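You operate a simulated robot arm through the tools that you are given. There is no shell and no other tool. Be economical: measure what you need, move in short steps, check, and stop when the job is done.

The job below is to be done with a simulated robot arm. You get a single attempt, and the scene is never put back.

Task
Stick-test both rinses and rinse the green rack in the one that shows green.
Fine: stick back in its holder; at least five seconds under, then back on the slotted tray. Set down upright: lens rack.

It is judged by the outcome, as a careful person would: the job done as asked, and still so three seconds after it is handed in. It fails if anything else is knocked over, pushed out of place, dropped, spilled or broken.

Robot
A 7-joint arm with a three-finger gripper on a trunk, on a base that drives. Base frame: it is fixed to the floor where the robot stands at the start and does not move with it; the origin is under the middle of the robot, x ahead of it, y to its left, z up. Lengths are in mm, angles in rad, forces in N, time in s.
With the tool pointing down near the work surface it reaches from about 100 to 880 mm from the robot's upright axis, wherever it stands. Its first joint turns from -2.897 to 2.897 rad. Places, roughly: air knob [400, 0, 1100]; back holder of the rinse tank [500, 0, 1100]; chill knob [600, 1100, 1100]; coat drain handle [600, 800, 1100]; long-handled cup (7x5x24 cm) [600, 300, 1100]; rinse drain handle [400, -300, 1100]; rinse fill handle [400, 0, 1100]; rinse tank [500, -100, 1100]; slot THREE of the green lens rack [-800, 500, 900]; slot TWO of the green lens rack [-900, 500, 900]; slotted tray (30x15x3 cm) [-800, 500, 900]; thin button [600, 1100, 1100]; top of the slotted tray [-800, 500, 900]; warm rinse drain handle [400, 600, 1100]; warm rinse fill handle [400, 200, 1100]; warm rinse heat knob [400, 300, 1100]. Payload 2.94 kg.
The tool frame sits at the grasp point between the pads (the TCP): z along the fingers, y along the line on which they close. The tips reach 30 mm beyond it. Largest opening 132 mm; the body of the gripper starts 107 mm behind the TCP.
Orientation is that of the tool frame in the base frame, as a unit quaternion [w, x, y, z]. With the fingers straight down and closing along the base's y, the tool's x points along the base's -x, its y along +y and its z along -z.

Tools
- The arm moves only by the tool servo_tool. Its arguments are lists of equal length, an entry for each row: "angular": the turn, a rotation vector about the tool's x, y, z in rad, a list of three; "translation": the shift along the tool's x, y, z in mm, a list of three; "fingers": the gripper command, from -1 (fully open) to 1 (shut), values between in proportion. In form: {"angular": [[rx, ry, rz], ...], "translation": [[x, y, z], ...], "fingers": [fingers, ...]}. A call has 1 to 8 rows; each row shifts and turns the commanded pose from where the row before left it, along the tool's axes as they then stand. A row lasts 0.2 s, in which the tool goes at most 50 mm and 0.15 rad; a call with a longer step from one row to the next is refused whole, and so is a gripper value outside its range. A pose out of reach is approached as far as the arm can. The call stops where the force on the tool passes 40 N (or 10 N more than at its start, if that is more) or the arm is blocked; 0.2 s more then pass. The fingers move at their own pace and stop on an object; they squeeze with about 38 N. The grip force told is the motor's: it shows also when the fingers shut on nothing. Time passes only in rows, and 0.2 s behind the last, so rows that do not move let the fingers close. It gives the time, the measured TCP pose, the force on the tool (base axes), the opening and the grip force at its end, in the units of the frame above (readings bear some noise), with the torque about the TCP (base axes, N m) and any sound that the robot's microphone picked up.
- Cameras (640 x 400 px; columns grow to the right, rows downward): "scene" is now at [7.9, 218, 1931]; the picture's right is [0.55, -0.83, 0.00], its down [-0.77, -0.51, -0.37] and it looks along [0.31, 0.20, -0.93] (base axes); focal length 214 px, centre (320, 200). "wrist" rides on the gripper at [72, 3, -144] in the tool frame; the picture's right is [-0.04, 1.00, 0.00], its down [-0.88, -0.04, -0.48] and it looks along [-0.48, -0.02, 0.88] (tool axes); focal length 256 px, centre (320, 200). There is no depth. A picture from a camera that has moved, and an enlarged one, comes with that camera's place and axes in the base frame and with its lens. The place of the scene camera against the robot may be out by one fixed shift of up to 18 mm in any direction.
- get_image(camera): a new picture of that camera. No time passes.
- move_column(by): slides the trunk up (or, below 0, down) by that many mm; the arm and the scene camera ride with it, the base frame stays. It gives what a move gives, with no picture.
- drive_base(legs): drives the robot by 1 to 6 legs, each [ahead, left, turn to the left] in mm, mm and rad, along the robot's own axes; the way and the turn of a leg run together, so that a leg with both is an arc; at most 1500 mm and 3.142 rad a leg. The arm and the cameras ride along, it lands a little off, and it stops where it bumps. It gives what a move gives.
- head_to(pan, tilt): turns the head with the scene camera to pan (to the left, within 2.496 rad either way) and tilt (down, from -0.506 to 1.204), counted from straight ahead of the robot. It gives what a move gives.
- zoom(camera, box): a new picture of the part [left, top, right, bottom] of that camera's present view, enlarged. No time passes.
- close_job(): hands the job in; it is judged then, once.

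Work in short steps. Places have to be worked out from the pictures, the camera data and where the tool is seen: move nearer, look again, correct. Check each grasp and each placing, and mend what went wrong. You have 120 turns and 98 pictures in all, those below and enlarged ones among them. Open the gripper and draw the arm clear of the work before you hand the job in, unless the task says otherwise; then end with one line.

The tools are called after ">>>" as a command line: name --argument value ..., lists and objects as JSON in quotes. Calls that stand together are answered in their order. servo_tool: Moves the arm, as the interface text tells. Its arguments: {"type":"object","properties":{"angular":{"type":"array","items":{"type":"array","items":{"type":"number"}}},"translation":{"type":"array","items":{"type":"array","items":{"type":"number"}}},"fingers":{"type":"array","items":{"type":"number"}}},"required":["angular","translation","fingers"]} The other tools are called the same way: move_column (by) slides the trunk up or down; drive_base (legs) drives the base; head_to (pan, tilt) turns the head that bears the scene camera; get_image (camera) takes a picture; zoom (camera, box) takes an enlarged picture of a part of a camera's view; close_job () hands the job in.

At the start:

```text
clock: 0.0
tool_pos: [407.8, 283.2, 1643.3]
tool_rot: [0.0, 0.0, 1.0, 0.0]
ft_force: [-0.5, -1.1, 0.0]
torque: [-0.01, -0.03, 0.0]
finger_gap: 132.0
grasp_force: 0.1
trunk travel left (down, up): [-450.0, 90.0]
robot x, y, heading: [4.1, 1.9, -0.002]
head pan, tilt: [0.585, 1.19]
```

scene: 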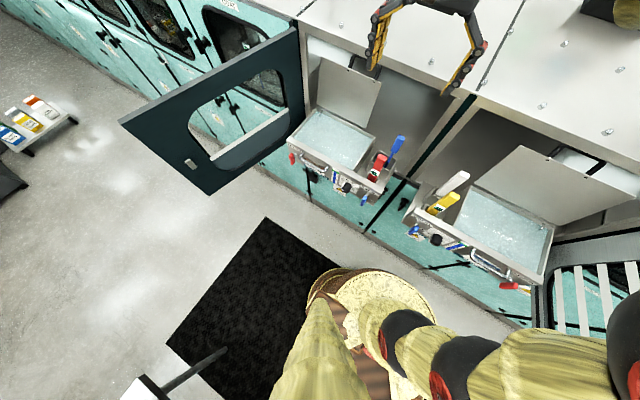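
wrist: 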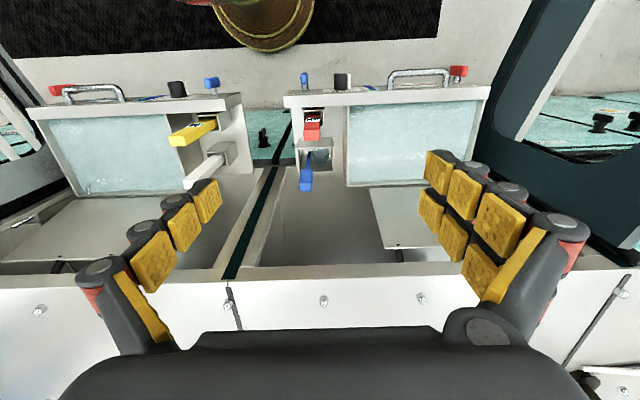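

I'll look closer at the tanks and the things on them, from both cameras.

>>> zoom --camera "scene" --box '[260, 60, 440, 230]'

>>> zoom --camera "scene" --box '[380, 120, 580, 300]'

>>> zoom --camera "wrist" --box '[130, 50, 390, 210]'

```text
2.35 times, centred on (350, 145) of scene
camera zoom: at [7.9, 218.0, 1931.0], right [0.55, -0.83, 0.0], down [-0.77, -0.51, -0.37], along [0.31, 0.2, -0.93], focal length 505 px, centre (249, 329)
```

zoom: 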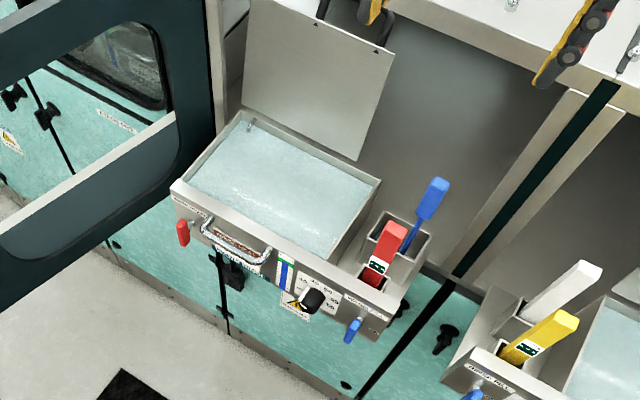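

```text
2.22 times, centred on (480, 210) of scene
camera zoom: at [7.9, 218.0, 1931.0], right [0.55, -0.83, 0.0], down [-0.77, -0.51, -0.37], along [0.31, 0.2, -0.93], focal length 477 px, centre (-36, 178)
```

zoom: 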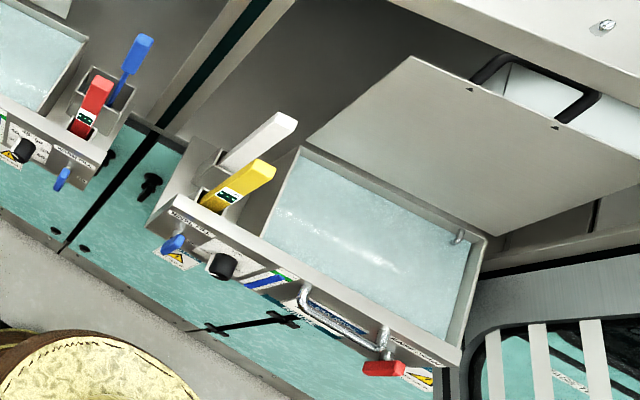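

```text
2.46 times, centred on (260, 130) of wrist
camera zoom: at [338.5, 286.5, 1787.1], right [0.04, 1.0, 0.0], down [0.88, -0.04, 0.48], along [0.48, -0.02, -0.88], focal length 630 px, centre (468, 372)
```

zoom: 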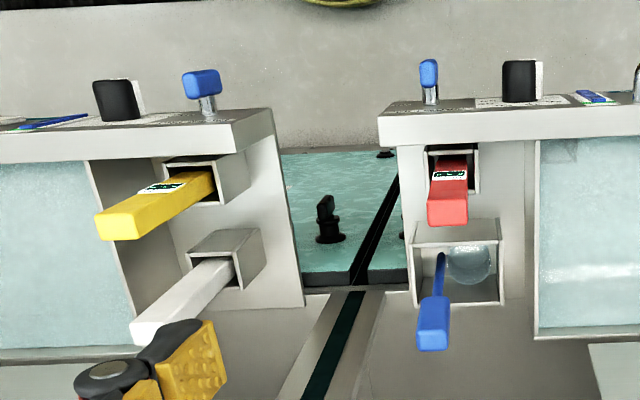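

The white stick in the rinse tank's back holder and the labelled yellow/red ones need a closer reading.

>>> zoom --camera "wrist" --box '[160, 90, 260, 200]'

>>> zoom --camera "scene" --box '[400, 160, 480, 220]'

>>> head_to --pan 2.4 --tilt 0.7

```text
3.64 times, centred on (210, 145) of wrist
camera zoom: at [338.5, 286.5, 1787.1], right [0.04, 1.0, 0.0], down [0.88, -0.04, 0.48], along [0.48, -0.02, -0.88], focal length 931 px, centre (720, 400)
```

zoom: 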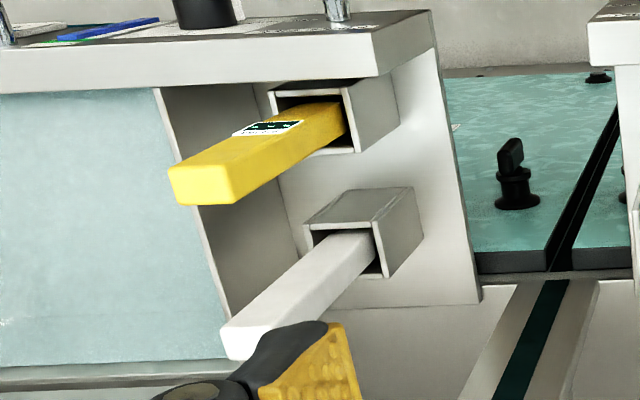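

```text
6.67 times, centred on (440, 190) of scene
camera zoom: at [7.9, 218.0, 1931.0], right [0.55, -0.83, 0.0], down [-0.77, -0.51, -0.37], along [0.31, 0.2, -0.93], focal length 1430 px, centre (-480, 267)
```

zoom: 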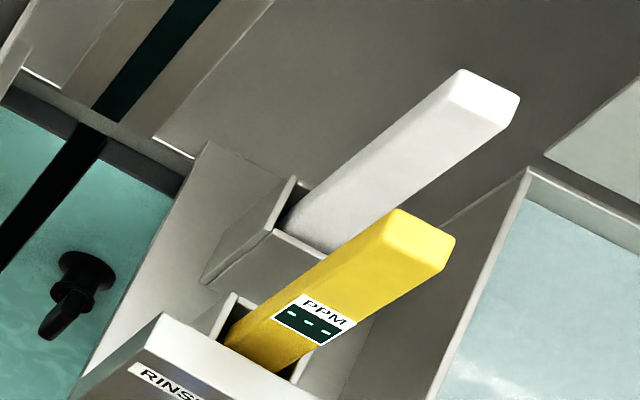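

```text
clock: 1.8
tool_pos: [408.4, 282.2, 1643.2]
tool_rot: [-0.001, 0.001, 1.0, 0.0]
ft_force: [-0.6, 0.2, -0.4]
torque: [-0.02, 0.0, 0.0]
finger_gap: 131.9
grasp_force: 0.1
trunk travel left (down, up): [-450.0, 90.0]
robot x, y, heading: [-1.1, -0.7, -0.001]
head pan, tilt: [2.4, 0.7]
```

Yellow is a PPM meter; white in the back holder is most likely the test stick. Now look at the rear tray.

>>> get_image --camera "scene"

```text
90 pictures are left
camera scene: at [-102.0, 244.2, 1966.4], right [0.68, 0.74, 0.0], down [0.47, -0.44, -0.76], along [-0.56, 0.52, -0.64], focal length 214 px, centre (320, 200)
```

scene: 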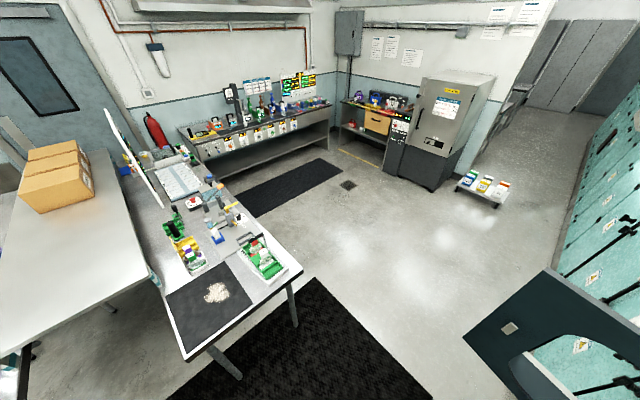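

>>> zoom --camera "scene" --box '[150, 220, 310, 320]'

>>> zoom --camera "scene" --box '[100, 140, 260, 240]'

>>> zoom --camera "scene" --box '[180, 60, 340, 160]'

```text
4.00 times, centred on (230, 270) of scene
camera zoom: at [-102.0, 244.2, 1966.4], right [0.68, 0.74, 0.0], down [0.47, -0.44, -0.76], along [-0.56, 0.52, -0.64], focal length 858 px, centre (680, -80)
```

zoom: 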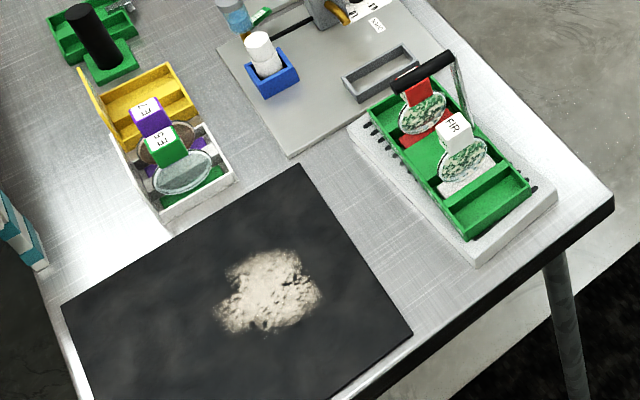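

```text
4.00 times, centred on (180, 190) of scene
camera zoom: at [-102.0, 244.2, 1966.4], right [0.68, 0.74, 0.0], down [0.47, -0.44, -0.76], along [-0.56, 0.52, -0.64], focal length 858 px, centre (880, 240)
```

zoom: 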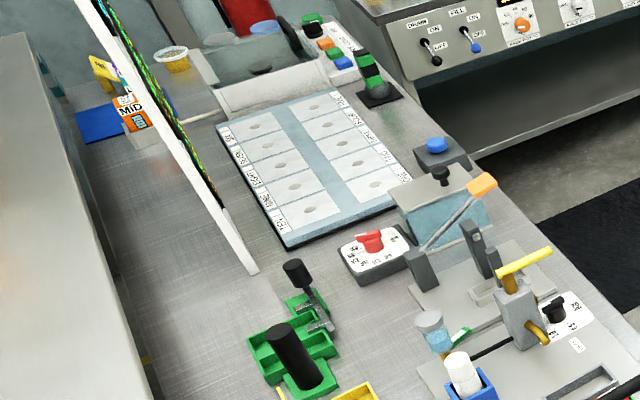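

```text
4.00 times, centred on (260, 110) of scene
camera zoom: at [-102.0, 244.2, 1966.4], right [0.68, 0.74, 0.0], down [0.47, -0.44, -0.76], along [-0.56, 0.52, -0.64], focal length 858 px, centre (560, 560)
```

zoom: 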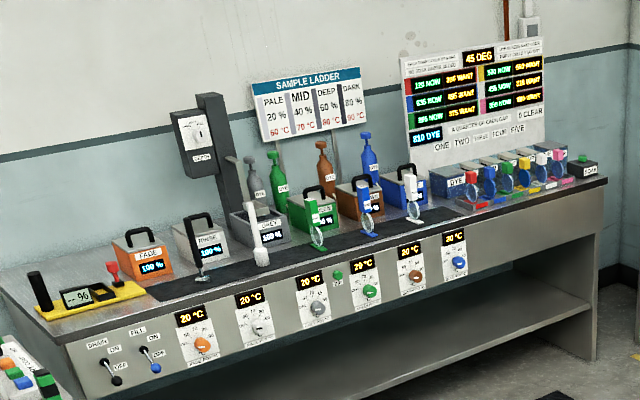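

The green rack sits on the tray with a black handle at one end. Now look forward at the alcove to understand clearance over the tanks.

>>> head_to --pan 0.0 --tilt 0.75

>>> get_image --camera "scene"

```text
clock: 4.0
tool_pos: [409.9, 283.2, 1642.2]
tool_rot: [0.0, -0.001, 1.0, 0.0]
ft_force: [-0.7, 0.5, -0.3]
torque: [0.0, 0.0, -0.03]
finger_gap: 131.9
grasp_force: 0.2
trunk travel left (down, up): [-450.0, 90.0]
robot x, y, heading: [-1.9, 1.1, -0.0]
head pan, tilt: [0.0, 0.75]
```

```text
86 pictures are left
camera scene: at [43.5, 186.9, 1962.1], right [0.0, -1.0, 0.0], down [-0.68, 0.0, -0.73], along [0.73, 0.0, -0.68], focal length 214 px, centre (320, 200)
```

scene: 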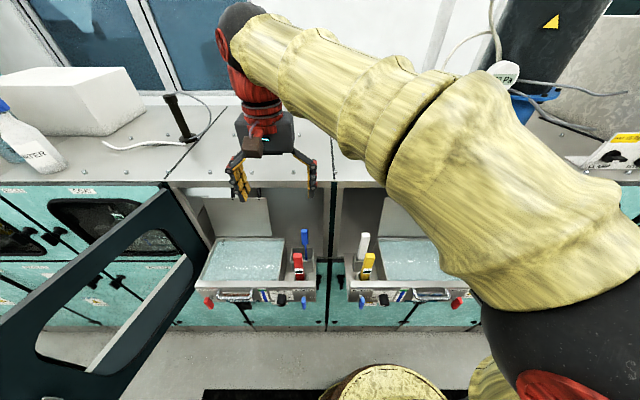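

The tanks jut out in front of the machine face (edge about x 705, z 1420). I place the white stick at about (563, 0), top z 1280, holder rim about 1135. Move over it.

>>> servo_tool --angular '[[0, 0, 0], [0, 0, 0], [0, 0, 0], [0, 0, 0], [0, 0, 0], [0, 0, 0], [0, 0, 0], [0, 0, 0]]' --translation '[[-19, -36, 0], [-19, -36, 0], [-19, -36, 0], [-19, -36, 0], [-19, -36, 20], [-19, -36, 30], [-19, -35, 30], [-20, -34, 30]]' --fingers '[-1, -0.6, -0.4, -0.2, -0.1, -0.1, -0.1, -0.1]'

>>> get_image --camera "wrist"

```text
refused: row 6 steps farther than a row can; nothing moved
```

```text
85 pictures are left
camera wrist: at [338.5, 286.6, 1787.1], right [0.04, 1.0, 0.0], down [0.88, -0.04, 0.48], along [0.48, -0.02, -0.88], focal length 256 px, centre (320, 200)
```

wrist: 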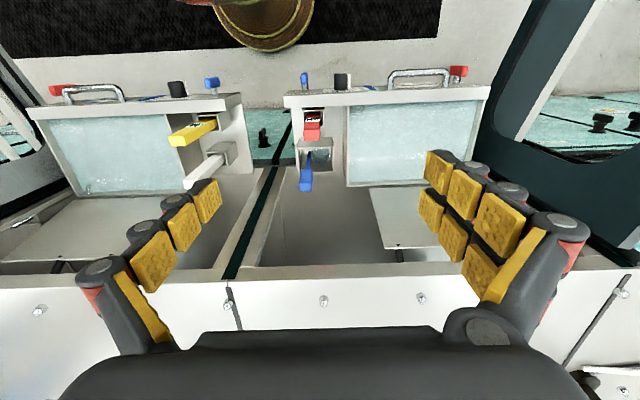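

The shift was too long for a row; I keep lateral first, then descend.

>>> servo_tool --angular '[[0, 0, 0], [0, 0, 0], [0, 0, 0], [0, 0, 0], [0, 0, 0], [0, 0, 0], [0, 0, 0], [0, 0, 0]]' --translation '[[-19, -36, 25], [-19, -36, 25], [-19, -36, 25], [-19, -36, 25], [-19, -36, 25], [-19, -36, 25], [-19, -35, 25], [-20, -34, 25]]' --fingers '[-1, -0.6, -0.4, -0.2, -0.1, -0.1, -0.1, -0.1]'

>>> get_image --camera "wrist"

```text
clock: 5.8
tool_pos: [564.6, -0.2, 1442.8]
tool_rot: [-0.001, 0.0, 1.0, 0.0]
ft_force: [0.6, -0.8, -0.5]
torque: [0.05, 0.04, 0.01]
finger_gap: 72.7
grasp_force: 0.0
trunk travel left (down, up): [-450.0, 90.0]
robot x, y, heading: [2.8, 0.2, 0.003]
head pan, tilt: [0.0, 0.75]
```

```text
84 pictures are left
camera wrist: at [494.5, 2.9, 1586.7], right [0.04, 1.0, 0.0], down [0.88, -0.04, 0.47], along [0.47, -0.02, -0.88], focal length 256 px, centre (320, 200)
```

wrist: 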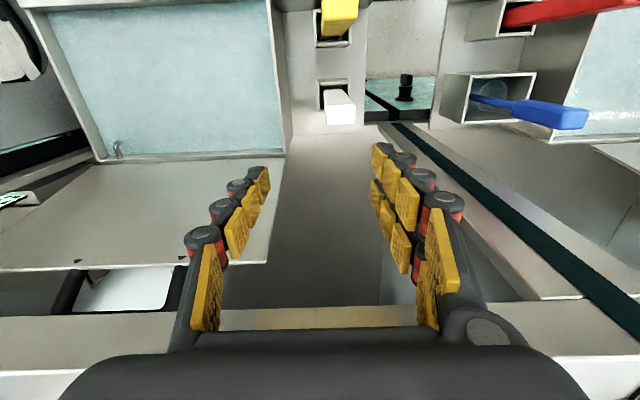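

My estimates disagree somewhat: this view suggests the stick is nearer (about x 537, y 23) and taller than I thought. I shift over it without descending and re-measure.

>>> servo_tool --angular '[[0, 0, 0], [0, 0, 0]]' --translation '[[40, 23, 0], [40, 0, 0]]' --fingers '[-0.1, -0.1]'

>>> get_image --camera "wrist"

>>> get_image --camera "scene"

```text
clock: 6.4
tool_pos: [480.4, 21.5, 1444.1]
tool_rot: [0.001, 0.0, 1.0, 0.0]
ft_force: [-0.5, 0.8, 0.8]
torque: [0.03, -0.03, -0.03]
finger_gap: 72.7
grasp_force: 0.1
trunk travel left (down, up): [-450.0, 90.0]
robot x, y, heading: [-4.2, -1.7, 0.004]
head pan, tilt: [0.0, 0.75]
```

```text
83 pictures are left
camera wrist: at [409.9, 26.1, 1587.9], right [0.04, 1.0, 0.0], down [0.88, -0.04, 0.48], along [0.48, -0.02, -0.88], focal length 256 px, centre (320, 200)
```

wrist: 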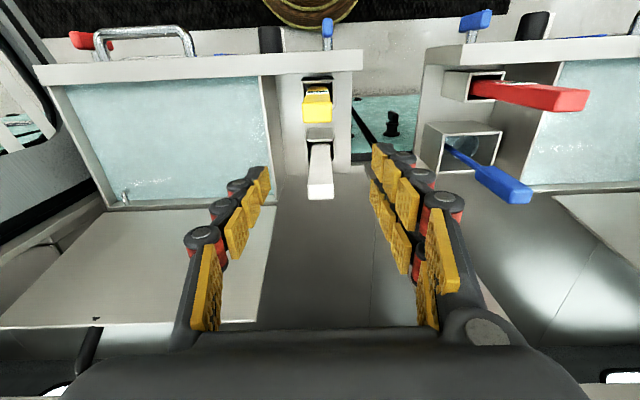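

```text
82 pictures are left
camera scene: at [41.8, 186.0, 1962.3], right [0.0, -1.0, 0.0], down [-0.68, 0.0, -0.73], along [0.73, 0.0, -0.68], focal length 214 px, centre (320, 200)
```

scene: 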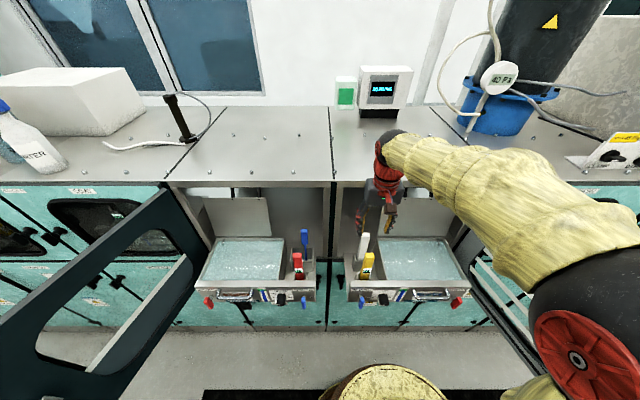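

Two-view triangulation now gives the stick top at (535, 21, 1336), about 28 mm wide, holder rim z ≈ 1135. Move above, then descend to grip at z 1290.

>>> servo_tool --angular '[[0, 0, 0], [0, 0, 0], [0, 0, 0], [0, 0, 0]]' --translation '[[-28, 0, 0], [-28, 0, 0], [0, 0, 40], [0, 0, 20]]' --fingers '[-0.1, -0.1, -0.1, -0.1]'

>>> get_image --camera "wrist"

```text
clock: 7.4
tool_pos: [538.3, 20.4, 1382.5]
tool_rot: [-0.001, 0.0, 1.0, 0.0]
ft_force: [0.8, -0.4, 0.0]
torque: [0.01, -0.02, 0.01]
finger_gap: 72.6
grasp_force: 0.0
trunk travel left (down, up): [-450.0, 90.0]
robot x, y, heading: [-1.3, 2.2, -0.004]
head pan, tilt: [0.0, 0.75]
```

```text
81 pictures are left
camera wrist: at [467.9, 23.8, 1526.8], right [0.04, 1.0, 0.0], down [0.88, -0.04, 0.48], along [0.47, -0.02, -0.88], focal length 256 px, centre (320, 200)
```

wrist: 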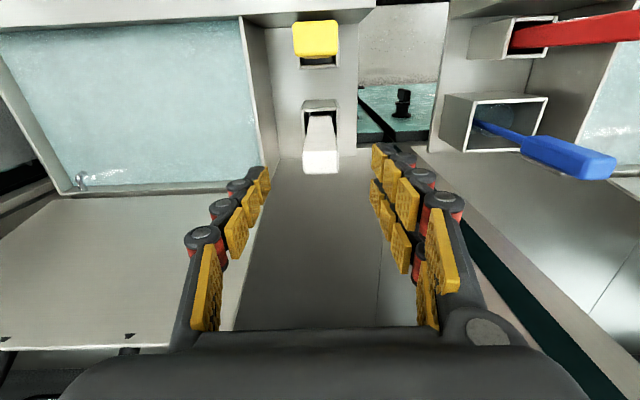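

Aligned within a few mm. Descend to about z 1285, then close.

>>> servo_tool --angular '[[0, 0, 0], [0, 0, 0], [0, 0, 0], [0, 0, 0]]' --translation '[[2, 0, 30], [0, 0, 30], [0, 0, 25], [0, 0, 12]]' --fingers '[-0.1, -0.1, -0.1, -0.1]'

>>> get_image --camera "wrist"

```text
clock: 8.4
tool_pos: [535.5, 21.0, 1285.4]
tool_rot: [0.001, 0.0, 1.0, 0.0]
ft_force: [0.4, -0.1, 1.0]
torque: [0.01, 0.01, -0.02]
finger_gap: 72.7
grasp_force: 0.1
trunk travel left (down, up): [-450.0, 90.0]
robot x, y, heading: [3.4, 1.9, -0.001]
head pan, tilt: [0.0, 0.75]
```

```text
80 pictures are left
camera wrist: at [466.0, 24.1, 1429.7], right [0.04, 1.0, 0.0], down [0.88, -0.04, 0.48], along [0.47, -0.02, -0.88], focal length 256 px, centre (320, 200)
```

wrist: 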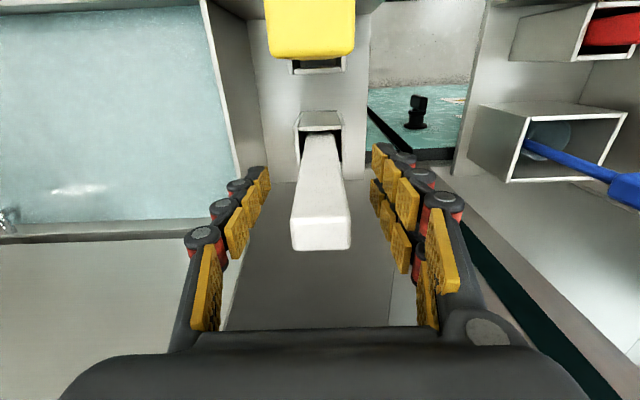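

The stick stands centred between the fingers, its top about 45 mm above TCP. Close.

>>> servo_tool --angular '[[0, 0, 0], [0, 0, 0], [0, 0, 0], [0, 0, 0], [0, 0, 0]]' --translation '[[0, 0, 0], [0, 0, 0], [0, 0, 0], [0, 0, 0], [0, 0, 0]]' --fingers '[1, 1, 1, 1, 1]'

>>> servo_tool --angular '[[0, 0, 0], [0, 0, 0], [0, 0, 0], [0, 0, 0]]' --translation '[[0, 0, -20], [0, 0, -30], [0, 0, -40], [0, 0, -40]]' --fingers '[1, 1, 1, 1]'

>>> get_image --camera "wrist"

>>> zoom --camera "scene" --box '[310, 180, 470, 310]'

```text
clock: 9.6
tool_pos: [536.4, 21.0, 1285.7]
tool_rot: [0.0, 0.001, 1.0, 0.0]
ft_force: [0.1, -0.3, -0.7]
torque: [0.0, 0.0, 0.01]
finger_gap: 29.3
grasp_force: 35.3
trunk travel left (down, up): [-450.0, 90.0]
robot x, y, heading: [1.6, -1.6, 0.0]
head pan, tilt: [0.0, 0.75]
```

```text
clock: 10.6
tool_pos: [533.1, 21.4, 1415.1]
tool_rot: [0.0, 0.0, 1.0, 0.0]
ft_force: [-0.2, 0.2, -0.8]
torque: [0.0, -0.05, -0.03]
finger_gap: 29.1
grasp_force: 38.0
trunk travel left (down, up): [-450.0, 90.0]
robot x, y, heading: [-1.0, 1.4, 0.002]
head pan, tilt: [0.0, 0.75]
```

```text
79 pictures are left
camera wrist: at [461.9, 24.6, 1560.5], right [0.04, 1.0, 0.0], down [0.88, -0.04, 0.47], along [0.47, -0.02, -0.88], focal length 256 px, centre (320, 200)
```

wrist: 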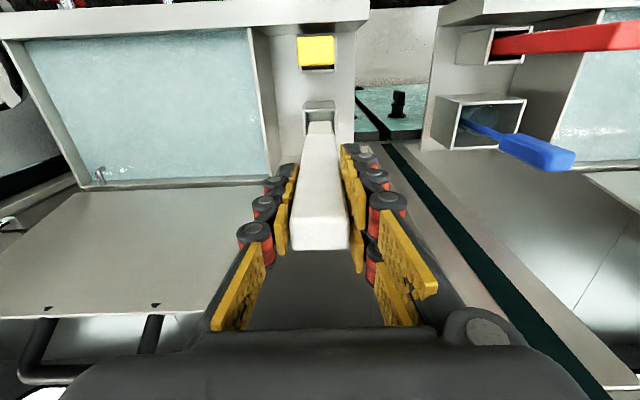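

```text
3.08 times, centred on (390, 245) of scene
camera zoom: at [43.0, 186.6, 1962.2], right [0.0, -1.0, 0.0], down [-0.68, 0.0, -0.73], along [0.73, 0.0, -0.68], focal length 660 px, centre (105, 62)
```

zoom: 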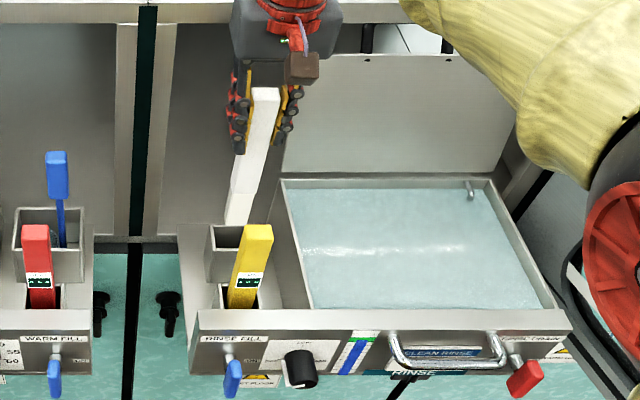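

Stick is held, tip about 200 mm below TCP (z ≈ 1215), holder rim cleared. Move over the rinse tank centre (x 535, y −200) and lower the tip.

>>> servo_tool --angular '[[0, 0, 0], [0, 0, 0], [0, 0, 0], [0, 0, 0], [0, 0, 0], [0, 0, 0], [0, 0, 0], [0, 0, 0]]' --translation '[[0, -44, 0], [0, -44, 0], [0, -44, 0], [0, -44, 0], [0, -44, 0], [0, 0, 40], [0, 0, 40], [0, 0, 30]]' --fingers '[1, 1, 1, 1, 1, 1, 1, 1]'

>>> zoom --camera "scene" --box '[350, 180, 510, 310]'

```text
clock: 12.4
tool_pos: [538.4, -199.7, 1304.7]
tool_rot: [-0.001, 0.0, 1.0, 0.0]
ft_force: [0.5, -0.1, -1.5]
torque: [-0.03, 0.05, -0.01]
finger_gap: 29.3
grasp_force: 38.2
trunk travel left (down, up): [-450.0, 90.0]
robot x, y, heading: [1.5, 2.3, -0.002]
head pan, tilt: [0.0, 0.75]
```

```text
3.08 times, centred on (430, 245) of scene
camera zoom: at [44.2, 186.8, 1962.1], right [0.0, -1.0, 0.0], down [-0.68, 0.0, -0.73], along [0.73, 0.0, -0.68], focal length 660 px, centre (-18, 62)
```

zoom: 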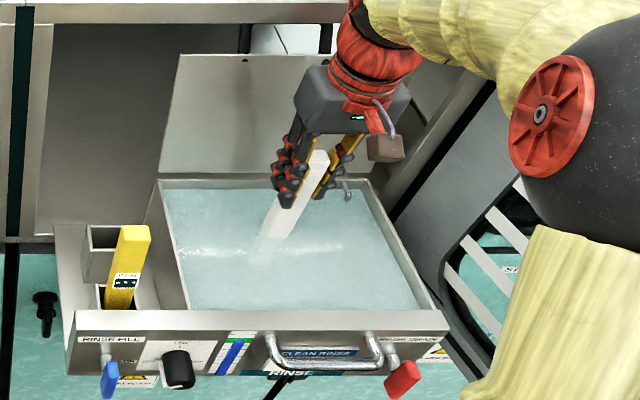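

The tip is just in the water. Go 50 mm deeper, wait about 2 s, and lift out.

>>> servo_tool --angular '[[0, 0, 0], [0, 0, 0], [0, 0, 0], [0, 0, 0], [0, 0, 0], [0, 0, 0], [0, 0, 0], [0, 0, 0]]' --translation '[[0, 0, 25], [0, 0, 25], [0, 0, 0], [0, 0, 0], [0, 0, 0], [0, 0, 0], [0, 0, 0], [0, 0, 0]]' --fingers '[1, 1, 1, 1, 1, 1, 1, 1]'

>>> servo_tool --angular '[[0, 0, 0], [0, 0, 0], [0, 0, 0], [0, 0, 0], [0, 0, 0], [0, 0, 0]]' --translation '[[0, 0, 0], [0, 0, 0], [0, 0, -40], [0, 0, -40], [0, 0, -40], [0, 0, -40]]' --fingers '[1, 1, 1, 1, 1, 1]'

>>> zoom --camera "scene" --box '[360, 170, 460, 250]'

>>> get_image --camera "wrist"

```text
clock: 13.1
tool_pos: [542.8, -200.6, 1265.0]
tool_rot: [0.008, 0.0, 1.0, -0.003]
ft_force: [0.2, -0.6, 12.1]
torque: [-0.07, 0.02, 0.05]
finger_gap: 29.3
grasp_force: 38.1
trunk travel left (down, up): [-450.0, 90.0]
robot x, y, heading: [-2.9, 3.4, 0.001]
head pan, tilt: [0.0, 0.75]
stopped in row 3: the force on the tool passed its limit at 79 N (the readings are from after the stop); the commanded pose is now the measured one
```

```text
clock: 14.5
tool_pos: [539.4, -199.4, 1422.1]
tool_rot: [0.005, 0.001, 1.0, -0.003]
ft_force: [0.7, 0.3, -2.0]
torque: [0.03, -0.03, 0.04]
finger_gap: 28.9
grasp_force: 37.5
trunk travel left (down, up): [-450.0, 90.0]
robot x, y, heading: [0.8, 0.4, 0.003]
head pan, tilt: [0.0, 0.75]
```

```text
5.00 times, centred on (410, 210) of scene
camera zoom: at [43.3, 186.7, 1962.1], right [0.0, -1.0, 0.0], down [-0.68, 0.0, -0.73], along [0.73, 0.0, -0.68], focal length 1072 px, centre (-130, 150)
```

zoom: 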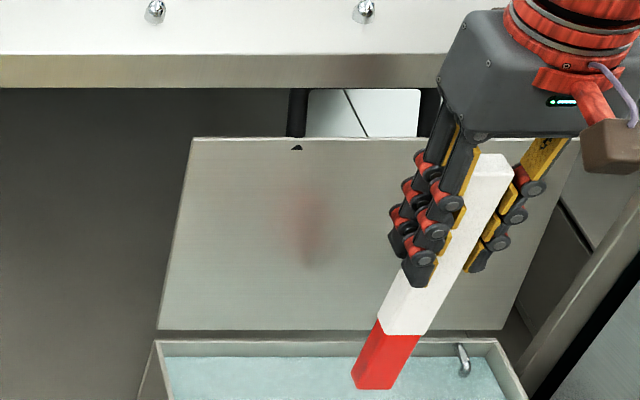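

```text
75 pictures are left
camera wrist: at [467.7, -196.0, 1565.5], right [0.04, 1.0, 0.0], down [0.87, -0.04, 0.49], along [0.48, -0.02, -0.87], focal length 256 px, centre (320, 200)
```

wrist: 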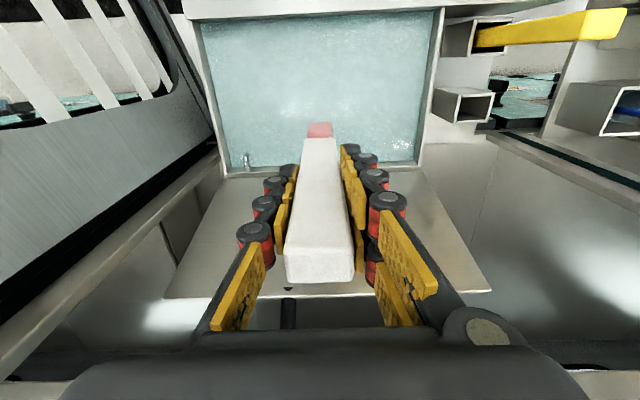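

The rinse shows red (and the floor of the tank is near z 1057; I'll dip shallower). Raise the stick above all handles and carry it to the warm rinse (y ≈ 440).

>>> servo_tool --angular '[[0, 0, 0], [0, 0, 0], [0, 0, 0], [0, 0, 0], [0, 0, 0], [0, 0, 0], [0, 0, 0], [0, 0, 0]]' --translation '[[0, 0, -45], [0, 0, -45], [0, 0, -45], [0, 0, -45], [0, 45, 0], [0, 45, 0], [0, 45, 0], [0, 45, 0]]' --fingers '[1, 1, 1, 1, 1, 1, 1, 1]'

>>> servo_tool --angular '[[0, 0, 0], [0, 0, 0], [0, 0, 0], [0, 0, 0], [0, 0, 0], [0, 0, 0], [0, 0, 0], [0, 0, 0]]' --translation '[[0, 48, 0], [0, 48, 0], [0, 48, 0], [0, 48, 0], [0, 48, 0], [0, 48, 0], [0, 48, 0], [0, 48, 0]]' --fingers '[1, 1, 1, 1, 1, 1, 1, 1]'

>>> servo_tool --angular '[[0, 0, 0], [0, 0, 0]]' --translation '[[0, 48, 0], [0, 40, 0]]' --fingers '[1, 1]'

>>> get_image --camera "wrist"

>>> get_image --camera "scene"

```text
clock: 16.3
tool_pos: [537.3, -15.7, 1599.0]
tool_rot: [0.006, 0.0, 1.0, -0.002]
ft_force: [-0.6, 0.9, -0.4]
torque: [-0.03, 0.01, 0.01]
finger_gap: 29.2
grasp_force: 38.1
trunk travel left (down, up): [-450.0, 90.0]
robot x, y, heading: [-2.1, -1.5, -0.004]
head pan, tilt: [0.0, 0.75]
```

```text
clock: 18.1
tool_pos: [538.1, 366.0, 1597.4]
tool_rot: [0.006, 0.0, 1.0, -0.003]
ft_force: [0.9, 2.0, -1.0]
torque: [-0.09, 0.02, 0.0]
finger_gap: 29.0
grasp_force: 37.9
trunk travel left (down, up): [-450.0, 90.0]
robot x, y, heading: [0.7, 1.4, 0.002]
head pan, tilt: [0.0, 0.75]
```

```text
clock: 18.7
tool_pos: [536.5, 454.7, 1598.7]
tool_rot: [0.006, 0.0, 1.0, -0.003]
ft_force: [-0.5, -0.5, -1.6]
torque: [0.02, 0.01, 0.01]
finger_gap: 29.0
grasp_force: 38.0
trunk travel left (down, up): [-450.0, 90.0]
robot x, y, heading: [1.4, 2.4, 0.002]
head pan, tilt: [0.0, 0.75]
```

```text
74 pictures are left
camera wrist: at [464.8, 458.5, 1741.6], right [0.04, 1.0, 0.0], down [0.87, -0.04, 0.49], along [0.49, -0.03, -0.87], focal length 256 px, centre (320, 200)
```

wrist: 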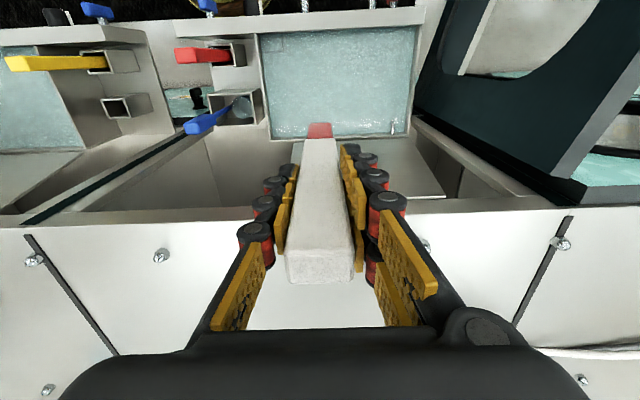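

```text
73 pictures are left
camera scene: at [43.6, 186.8, 1962.1], right [0.0, -1.0, 0.0], down [-0.68, 0.0, -0.73], along [0.73, 0.0, -0.68], focal length 214 px, centre (320, 200)
```

scene: 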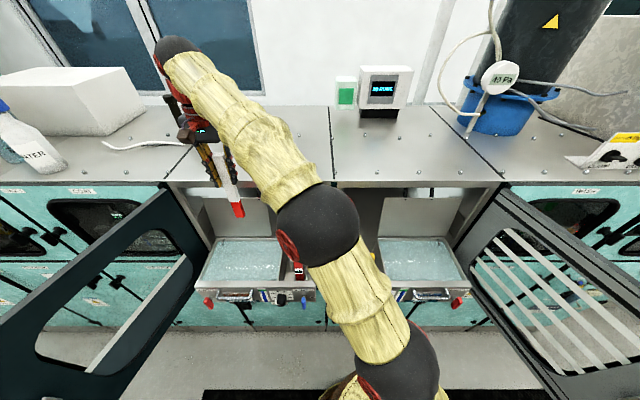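

Positioned over the warm rinse with the tip still red. Lower to TCP z ≈ 1282 (about 20 mm off the floor) and hold.

>>> servo_tool --angular '[[0, 0, 0], [0, 0, 0], [0, 0, 0], [0, 0, 0], [0, 0, 0], [0, 0, 0], [0, 0, 0], [0, 0, 0]]' --translation '[[0, 0, 45], [0, 0, 45], [0, 0, 45], [0, 0, 45], [0, 0, 45], [0, 0, 45], [0, 0, 30], [0, 0, 14]]' --fingers '[1, 1, 1, 1, 1, 1, 1, 1]'

>>> servo_tool --angular '[[0, 0, 0], [0, 0, 0], [0, 0, 0], [0, 0, 0], [0, 0, 0], [0, 0, 0], [0, 0, 0], [0, 0, 0]]' --translation '[[0, 0, 0], [0, 0, 0], [0, 0, 0], [0, 0, 0], [0, 0, 0], [0, 0, 0], [0, 0, 0], [0, 0, 0]]' --fingers '[1, 1, 1, 1, 1, 1, 1, 1]'

>>> servo_tool --angular '[[0, 0, 0], [0, 0, 0], [0, 0, 0], [0, 0, 0], [0, 0, 0], [0, 0, 0], [0, 0, 0]]' --translation '[[0, 0, -45], [0, 0, -45], [0, 0, -45], [0, 0, -45], [0, 0, -45], [0, 0, -45], [0, 0, -45]]' --fingers '[1, 1, 1, 1, 1, 1, 1]'

>>> get_image --camera "scene"

```text
clock: 20.5
tool_pos: [539.9, 453.4, 1285.3]
tool_rot: [0.006, 0.001, 1.0, -0.002]
ft_force: [-0.7, -0.5, -1.4]
torque: [-0.02, -0.01, -0.03]
finger_gap: 29.2
grasp_force: 38.5
trunk travel left (down, up): [-450.0, 90.0]
robot x, y, heading: [2.9, 1.0, 0.003]
head pan, tilt: [0.0, 0.75]
```

```text
clock: 22.3
tool_pos: [540.9, 452.9, 1284.7]
tool_rot: [0.005, 0.0, 1.0, -0.003]
ft_force: [0.0, 0.4, -1.2]
torque: [-0.01, 0.0, -0.01]
finger_gap: 28.9
grasp_force: 38.0
trunk travel left (down, up): [-450.0, 90.0]
robot x, y, heading: [-1.5, -0.8, -0.002]
head pan, tilt: [0.0, 0.75]
```

```text
clock: 23.9
tool_pos: [539.3, 455.4, 1600.1]
tool_rot: [0.005, 0.0, 1.0, -0.004]
ft_force: [0.7, 0.6, -0.9]
torque: [0.02, 0.02, 0.02]
finger_gap: 28.9
grasp_force: 37.6
trunk travel left (down, up): [-450.0, 90.0]
robot x, y, heading: [0.3, -1.9, -0.0]
head pan, tilt: [0.0, 0.75]
```

```text
72 pictures are left
camera scene: at [44.0, 187.5, 1962.0], right [0.0, -1.0, 0.0], down [-0.68, 0.0, -0.73], along [0.73, 0.0, -0.68], focal length 214 px, centre (320, 200)
```

scene: 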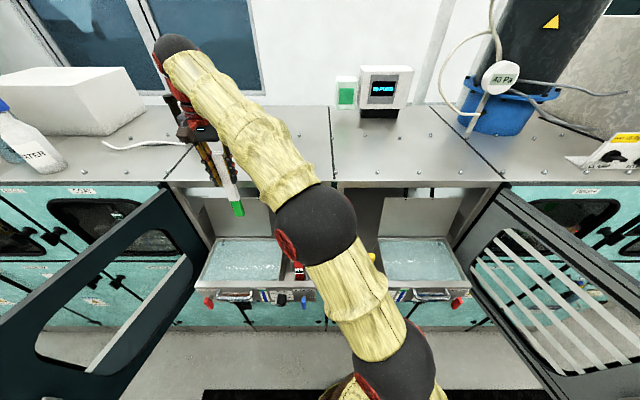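

Warm rinse shows green. Return the stick: travel back at height, straighten the small tilt, and look at the holder.

>>> servo_tool --angular '[[-0.007, 0.011, 0], [0, 0, 0], [0, 0, 0], [0, 0, 0], [0, 0, 0], [0, 0, 0], [0, 0, 0], [0, 0, 0]]' --translation '[[0, -48, 0], [0, -48, 0], [0, -48, 0], [0, -48, 0], [0, -48, 0], [0, -48, 0], [0, -48, 0], [0, -48, 0]]' --fingers '[1, 1, 1, 1, 1, 1, 1, 1]'

>>> servo_tool --angular '[[0, 0, 0], [0, 0, 0], [0, 0, 0], [0, 0, 0], [0, 0, 0]]' --translation '[[0, -48, 0], [2, -1, 45], [0, 0, 45], [0, 0, 45], [0, 0, 45]]' --fingers '[1, 1, 1, 1, 1]'

>>> get_image --camera "wrist"

>>> zoom --camera "scene" --box '[310, 180, 430, 280]'

```text
clock: 25.7
tool_pos: [536.8, 70.2, 1600.6]
tool_rot: [0.001, -0.001, 1.0, 0.001]
ft_force: [-0.1, -0.6, -1.1]
torque: [0.06, 0.0, 0.0]
finger_gap: 29.2
grasp_force: 37.8
trunk travel left (down, up): [-450.0, 90.0]
robot x, y, heading: [-0.4, -1.5, -0.001]
head pan, tilt: [0.0, 0.75]
```

```text
clock: 26.9
tool_pos: [534.7, 22.5, 1420.2]
tool_rot: [0.001, 0.0, 1.0, 0.001]
ft_force: [0.0, -0.2, -0.6]
torque: [-0.02, 0.03, 0.03]
finger_gap: 29.0
grasp_force: 38.3
trunk travel left (down, up): [-450.0, 90.0]
robot x, y, heading: [1.9, 0.3, -0.004]
head pan, tilt: [0.0, 0.75]
```

```text
71 pictures are left
camera wrist: at [464.3, 26.2, 1564.2], right [0.04, 1.0, 0.0], down [0.88, -0.04, 0.48], along [0.48, -0.02, -0.88], focal length 256 px, centre (320, 200)
```

wrist: 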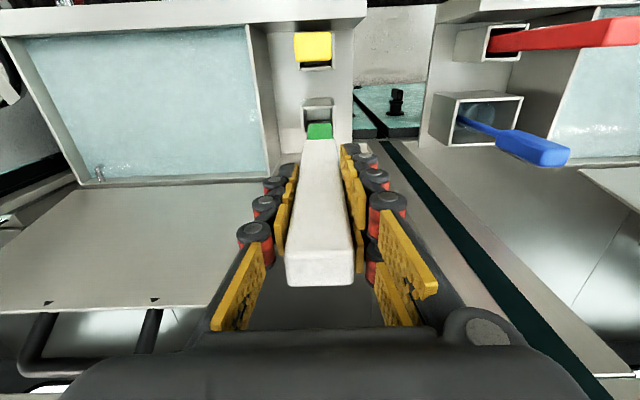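

```text
4.00 times, centred on (370, 230) of scene
camera zoom: at [44.4, 185.9, 1962.2], right [0.0, -1.0, 0.0], down [-0.68, 0.0, -0.73], along [0.73, 0.0, -0.68], focal length 858 px, centre (120, 80)
```

zoom: 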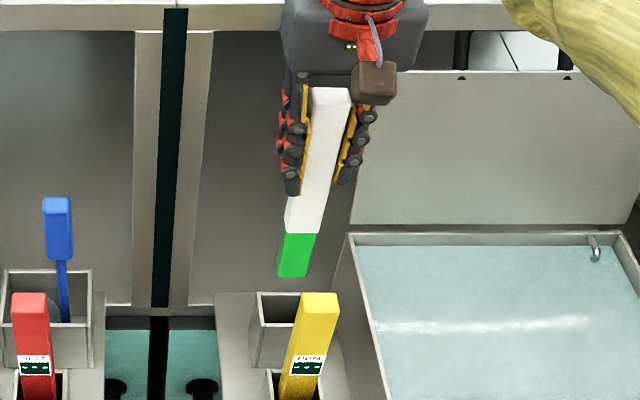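

Stick slid about 24 mm up in the grip at the bottom contact but is straight. Lower at its original x, y into the holder, gently near the end.

>>> servo_tool --angular '[[0, 0, 0], [0, 0, 0], [0, 0, 0], [0, 0, 0], [0, 0, 0], [0, 0, 0]]' --translation '[[-1.5, -1.2, 30], [0, 0, 25], [0, 0, 25], [0, 0, 25], [0, 0, 20], [0, 0, 10]]' --fingers '[1, 1, 1, 1, 1, 1]'

>>> get_image --camera "wrist"

>>> zoom --camera "scene" --box '[310, 190, 430, 290]'

```text
clock: 28.3
tool_pos: [536.8, 20.5, 1284.4]
tool_rot: [0.0, 0.0, 1.0, 0.001]
ft_force: [-0.2, 0.2, -1.3]
torque: [-0.02, -0.01, -0.02]
finger_gap: 29.1
grasp_force: 37.7
trunk travel left (down, up): [-450.0, 90.0]
robot x, y, heading: [-0.9, -1.6, -0.004]
head pan, tilt: [0.0, 0.75]
```

```text
69 pictures are left
camera wrist: at [466.0, 23.4, 1429.1], right [0.04, 1.0, 0.0], down [0.88, -0.04, 0.48], along [0.48, -0.02, -0.88], focal length 256 px, centre (320, 200)
```

wrist: 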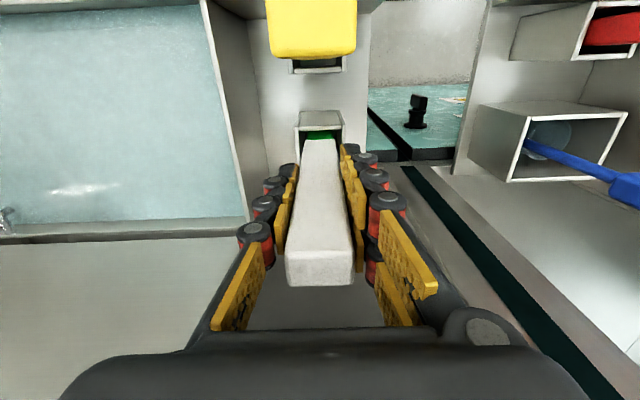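

```text
4.00 times, centred on (370, 240) of scene
camera zoom: at [43.6, 186.7, 1962.1], right [0.0, -1.0, 0.0], down [-0.68, 0.0, -0.73], along [0.73, 0.0, -0.68], focal length 858 px, centre (120, 40)
```

zoom: 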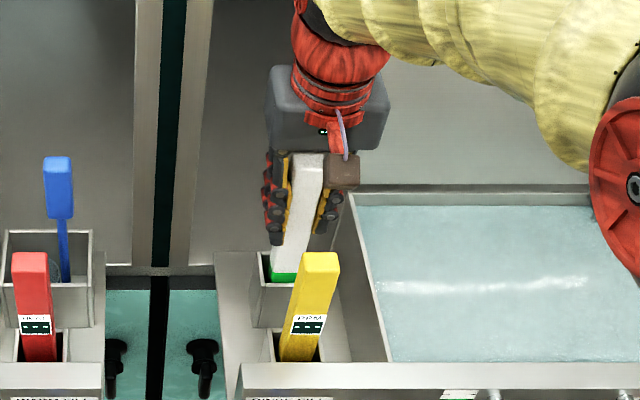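

The tip is inside the holder. Lower in small steps the last ~24 mm until contact.

>>> servo_tool --angular '[[0, 0, 0], [0, 0, 0], [0, 0, 0], [0, 0, 0], [0, 0, 0]]' --translation '[[0, 0, 7], [0, 0, 6], [0, 0, 4], [0, 0, 3], [0, 0, 0]]' --fingers '[1, 1, 1, 1, 1]'

```text
clock: 29.5
tool_pos: [535.7, 20.6, 1265.4]
tool_rot: [0.001, 0.0, 1.0, 0.002]
ft_force: [-0.3, 0.3, -0.3]
torque: [0.03, 0.0, 0.0]
finger_gap: 29.2
grasp_force: 38.3
trunk travel left (down, up): [-450.0, 90.0]
robot x, y, heading: [-2.6, 2.0, 0.0]
head pan, tilt: [0.0, 0.75]
```

>>> servo_tool --angular '[[0, 0, 0], [0, 0, 0], [0, 0, 0]]' --translation '[[0, 0, 3], [0, 0, 3], [0, 0, 0]]' --fingers '[1, 1, 1]'

>>> get_image --camera "wrist"

```text
clock: 30.3
tool_pos: [536.7, 22.0, 1262.5]
tool_rot: [0.005, 0.001, 1.0, 0.001]
ft_force: [-2.1, 1.0, 37.2]
torque: [0.02, -0.26, 0.01]
finger_gap: 29.8
grasp_force: 37.9
trunk travel left (down, up): [-450.0, 90.0]
robot x, y, heading: [3.5, 1.6, -0.002]
head pan, tilt: [0.0, 0.75]
```

```text
67 pictures are left
camera wrist: at [464.8, 24.1, 1406.2], right [0.04, 1.0, 0.0], down [0.87, -0.04, 0.48], along [0.48, -0.02, -0.88], focal length 256 px, centre (320, 200)
```

wrist: 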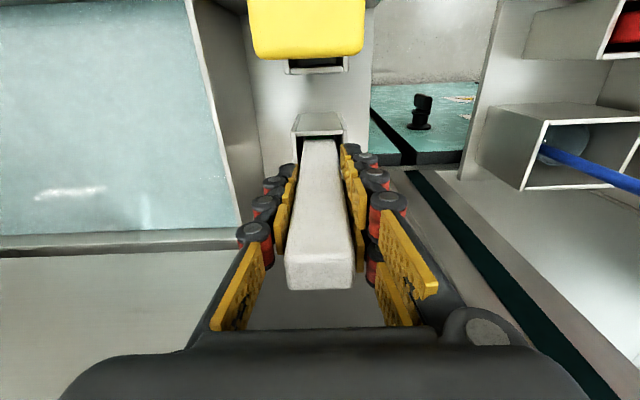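

Seated on the holder floor (37 N). Ease up 2 mm, open, and rise clear.

>>> servo_tool --angular '[[0, 0, 0], [0, 0, 0], [0, 0, 0], [0, 0, 0]]' --translation '[[0, 0, -2], [0, 0, 0], [0, 0, 0], [0, 0, 0]]' --fingers '[1, 0.2, -0.1, -0.1]'

>>> servo_tool --angular '[[0, 0, 0], [0, 0, 0], [0, 0, 0], [0, 0, 0], [0, 0, 0], [0, 0, 0], [0, 0, 0]]' --translation '[[0, 0, -40], [0, 0, -45], [0, 0, -45], [0, 0, -45], [0, 0, -45], [0, 0, -45], [0, 0, -45]]' --fingers '[-0.1, -0.1, -0.1, -0.1, -0.1, -0.1, -0.1]'

>>> get_image --camera "scene"

```text
clock: 31.3
tool_pos: [534.7, 21.1, 1260.2]
tool_rot: [0.0, 0.0, 1.0, 0.0]
ft_force: [0.4, -0.1, 0.1]
torque: [0.02, -0.05, 0.02]
finger_gap: 72.6
grasp_force: 0.0
trunk travel left (down, up): [-450.0, 90.0]
robot x, y, heading: [-0.8, 0.3, -0.004]
head pan, tilt: [0.0, 0.75]
```

```text
clock: 32.9
tool_pos: [535.1, 23.3, 1572.3]
tool_rot: [0.0, 0.0, 1.0, 0.001]
ft_force: [-0.4, 0.5, -0.3]
torque: [-0.02, -0.03, 0.01]
finger_gap: 72.8
grasp_force: 0.0
trunk travel left (down, up): [-450.0, 90.0]
robot x, y, heading: [2.0, -1.8, 0.0]
head pan, tilt: [0.0, 0.75]
```

```text
66 pictures are left
camera scene: at [42.6, 186.6, 1962.2], right [0.0, -1.0, 0.0], down [-0.68, 0.0, -0.73], along [0.73, 0.0, -0.68], focal length 214 px, centre (320, 200)
```

scene: 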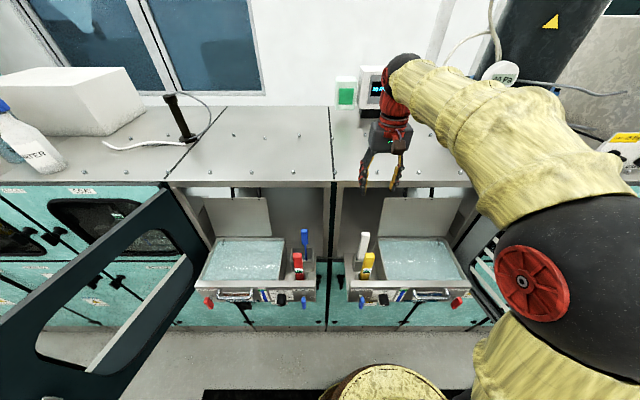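

Stick is back in its holder; the warm rinse is the green one. Now drive back 300 mm and turn left 90°, so that the rack (about (−880, 505)) lies ahead-left with the tool closing along base x.

>>> drive_base --legs '[[-300, 0, 0], [0, 0, 1.571]]'

>>> head_to --pan 0.85 --tilt 0.95

>>> get_image --camera "scene"

```text
clock: 38.8
tool_pos: [-322.3, 536.3, 1570.1]
tool_rot: [0.0, 0.709, -0.705, 0.0]
ft_force: [0.5, 0.4, 0.3]
torque: [0.01, -0.01, 0.01]
finger_gap: 72.6
grasp_force: 0.0
trunk travel left (down, up): [-450.0, 90.0]
robot x, y, heading: [-294.6, 1.7, 1.576]
head pan, tilt: [0.0, 0.75]
```

```text
clock: 40.0
tool_pos: [-323.5, 535.8, 1571.4]
tool_rot: [0.0, 0.709, -0.705, -0.001]
ft_force: [-0.5, -0.2, 0.0]
torque: [0.03, 0.0, -0.04]
finger_gap: 72.8
grasp_force: 0.0
trunk travel left (down, up): [-450.0, 90.0]
robot x, y, heading: [-298.7, -0.5, 1.577]
head pan, tilt: [0.85, 0.949]
```

```text
65 pictures are left
camera scene: at [-551.0, 13.2, 1946.6], right [0.66, 0.75, 0.0], down [0.61, -0.53, -0.58], along [-0.44, 0.38, -0.81], focal length 214 px, centre (320, 200)
```

scene: 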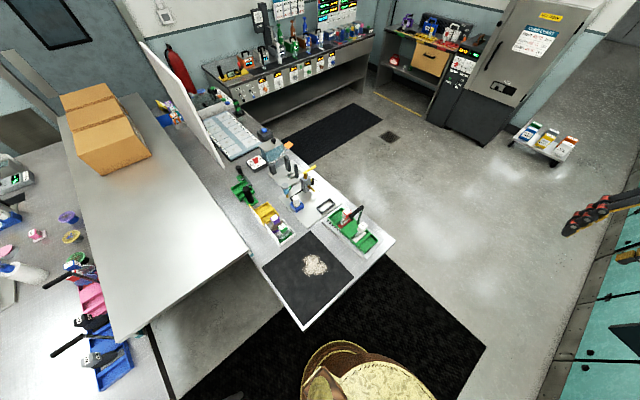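

>>> zoom --camera "scene" --box '[310, 190, 400, 260]'

```text
5.71 times, centred on (355, 225) of scene
camera zoom: at [-551.0, 13.2, 1946.6], right [0.66, 0.75, 0.0], down [0.61, -0.53, -0.58], along [-0.44, 0.38, -0.81], focal length 1226 px, centre (120, 57)
```

zoom: 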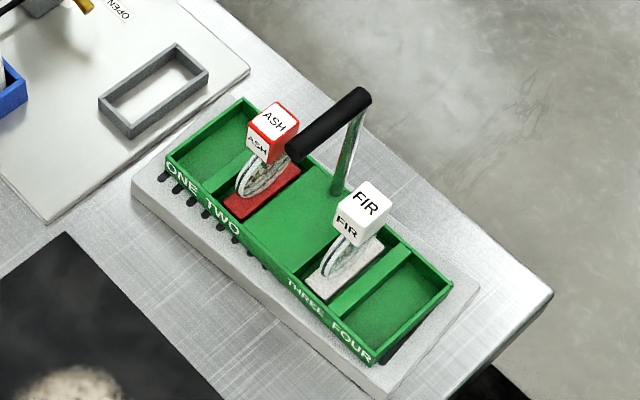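

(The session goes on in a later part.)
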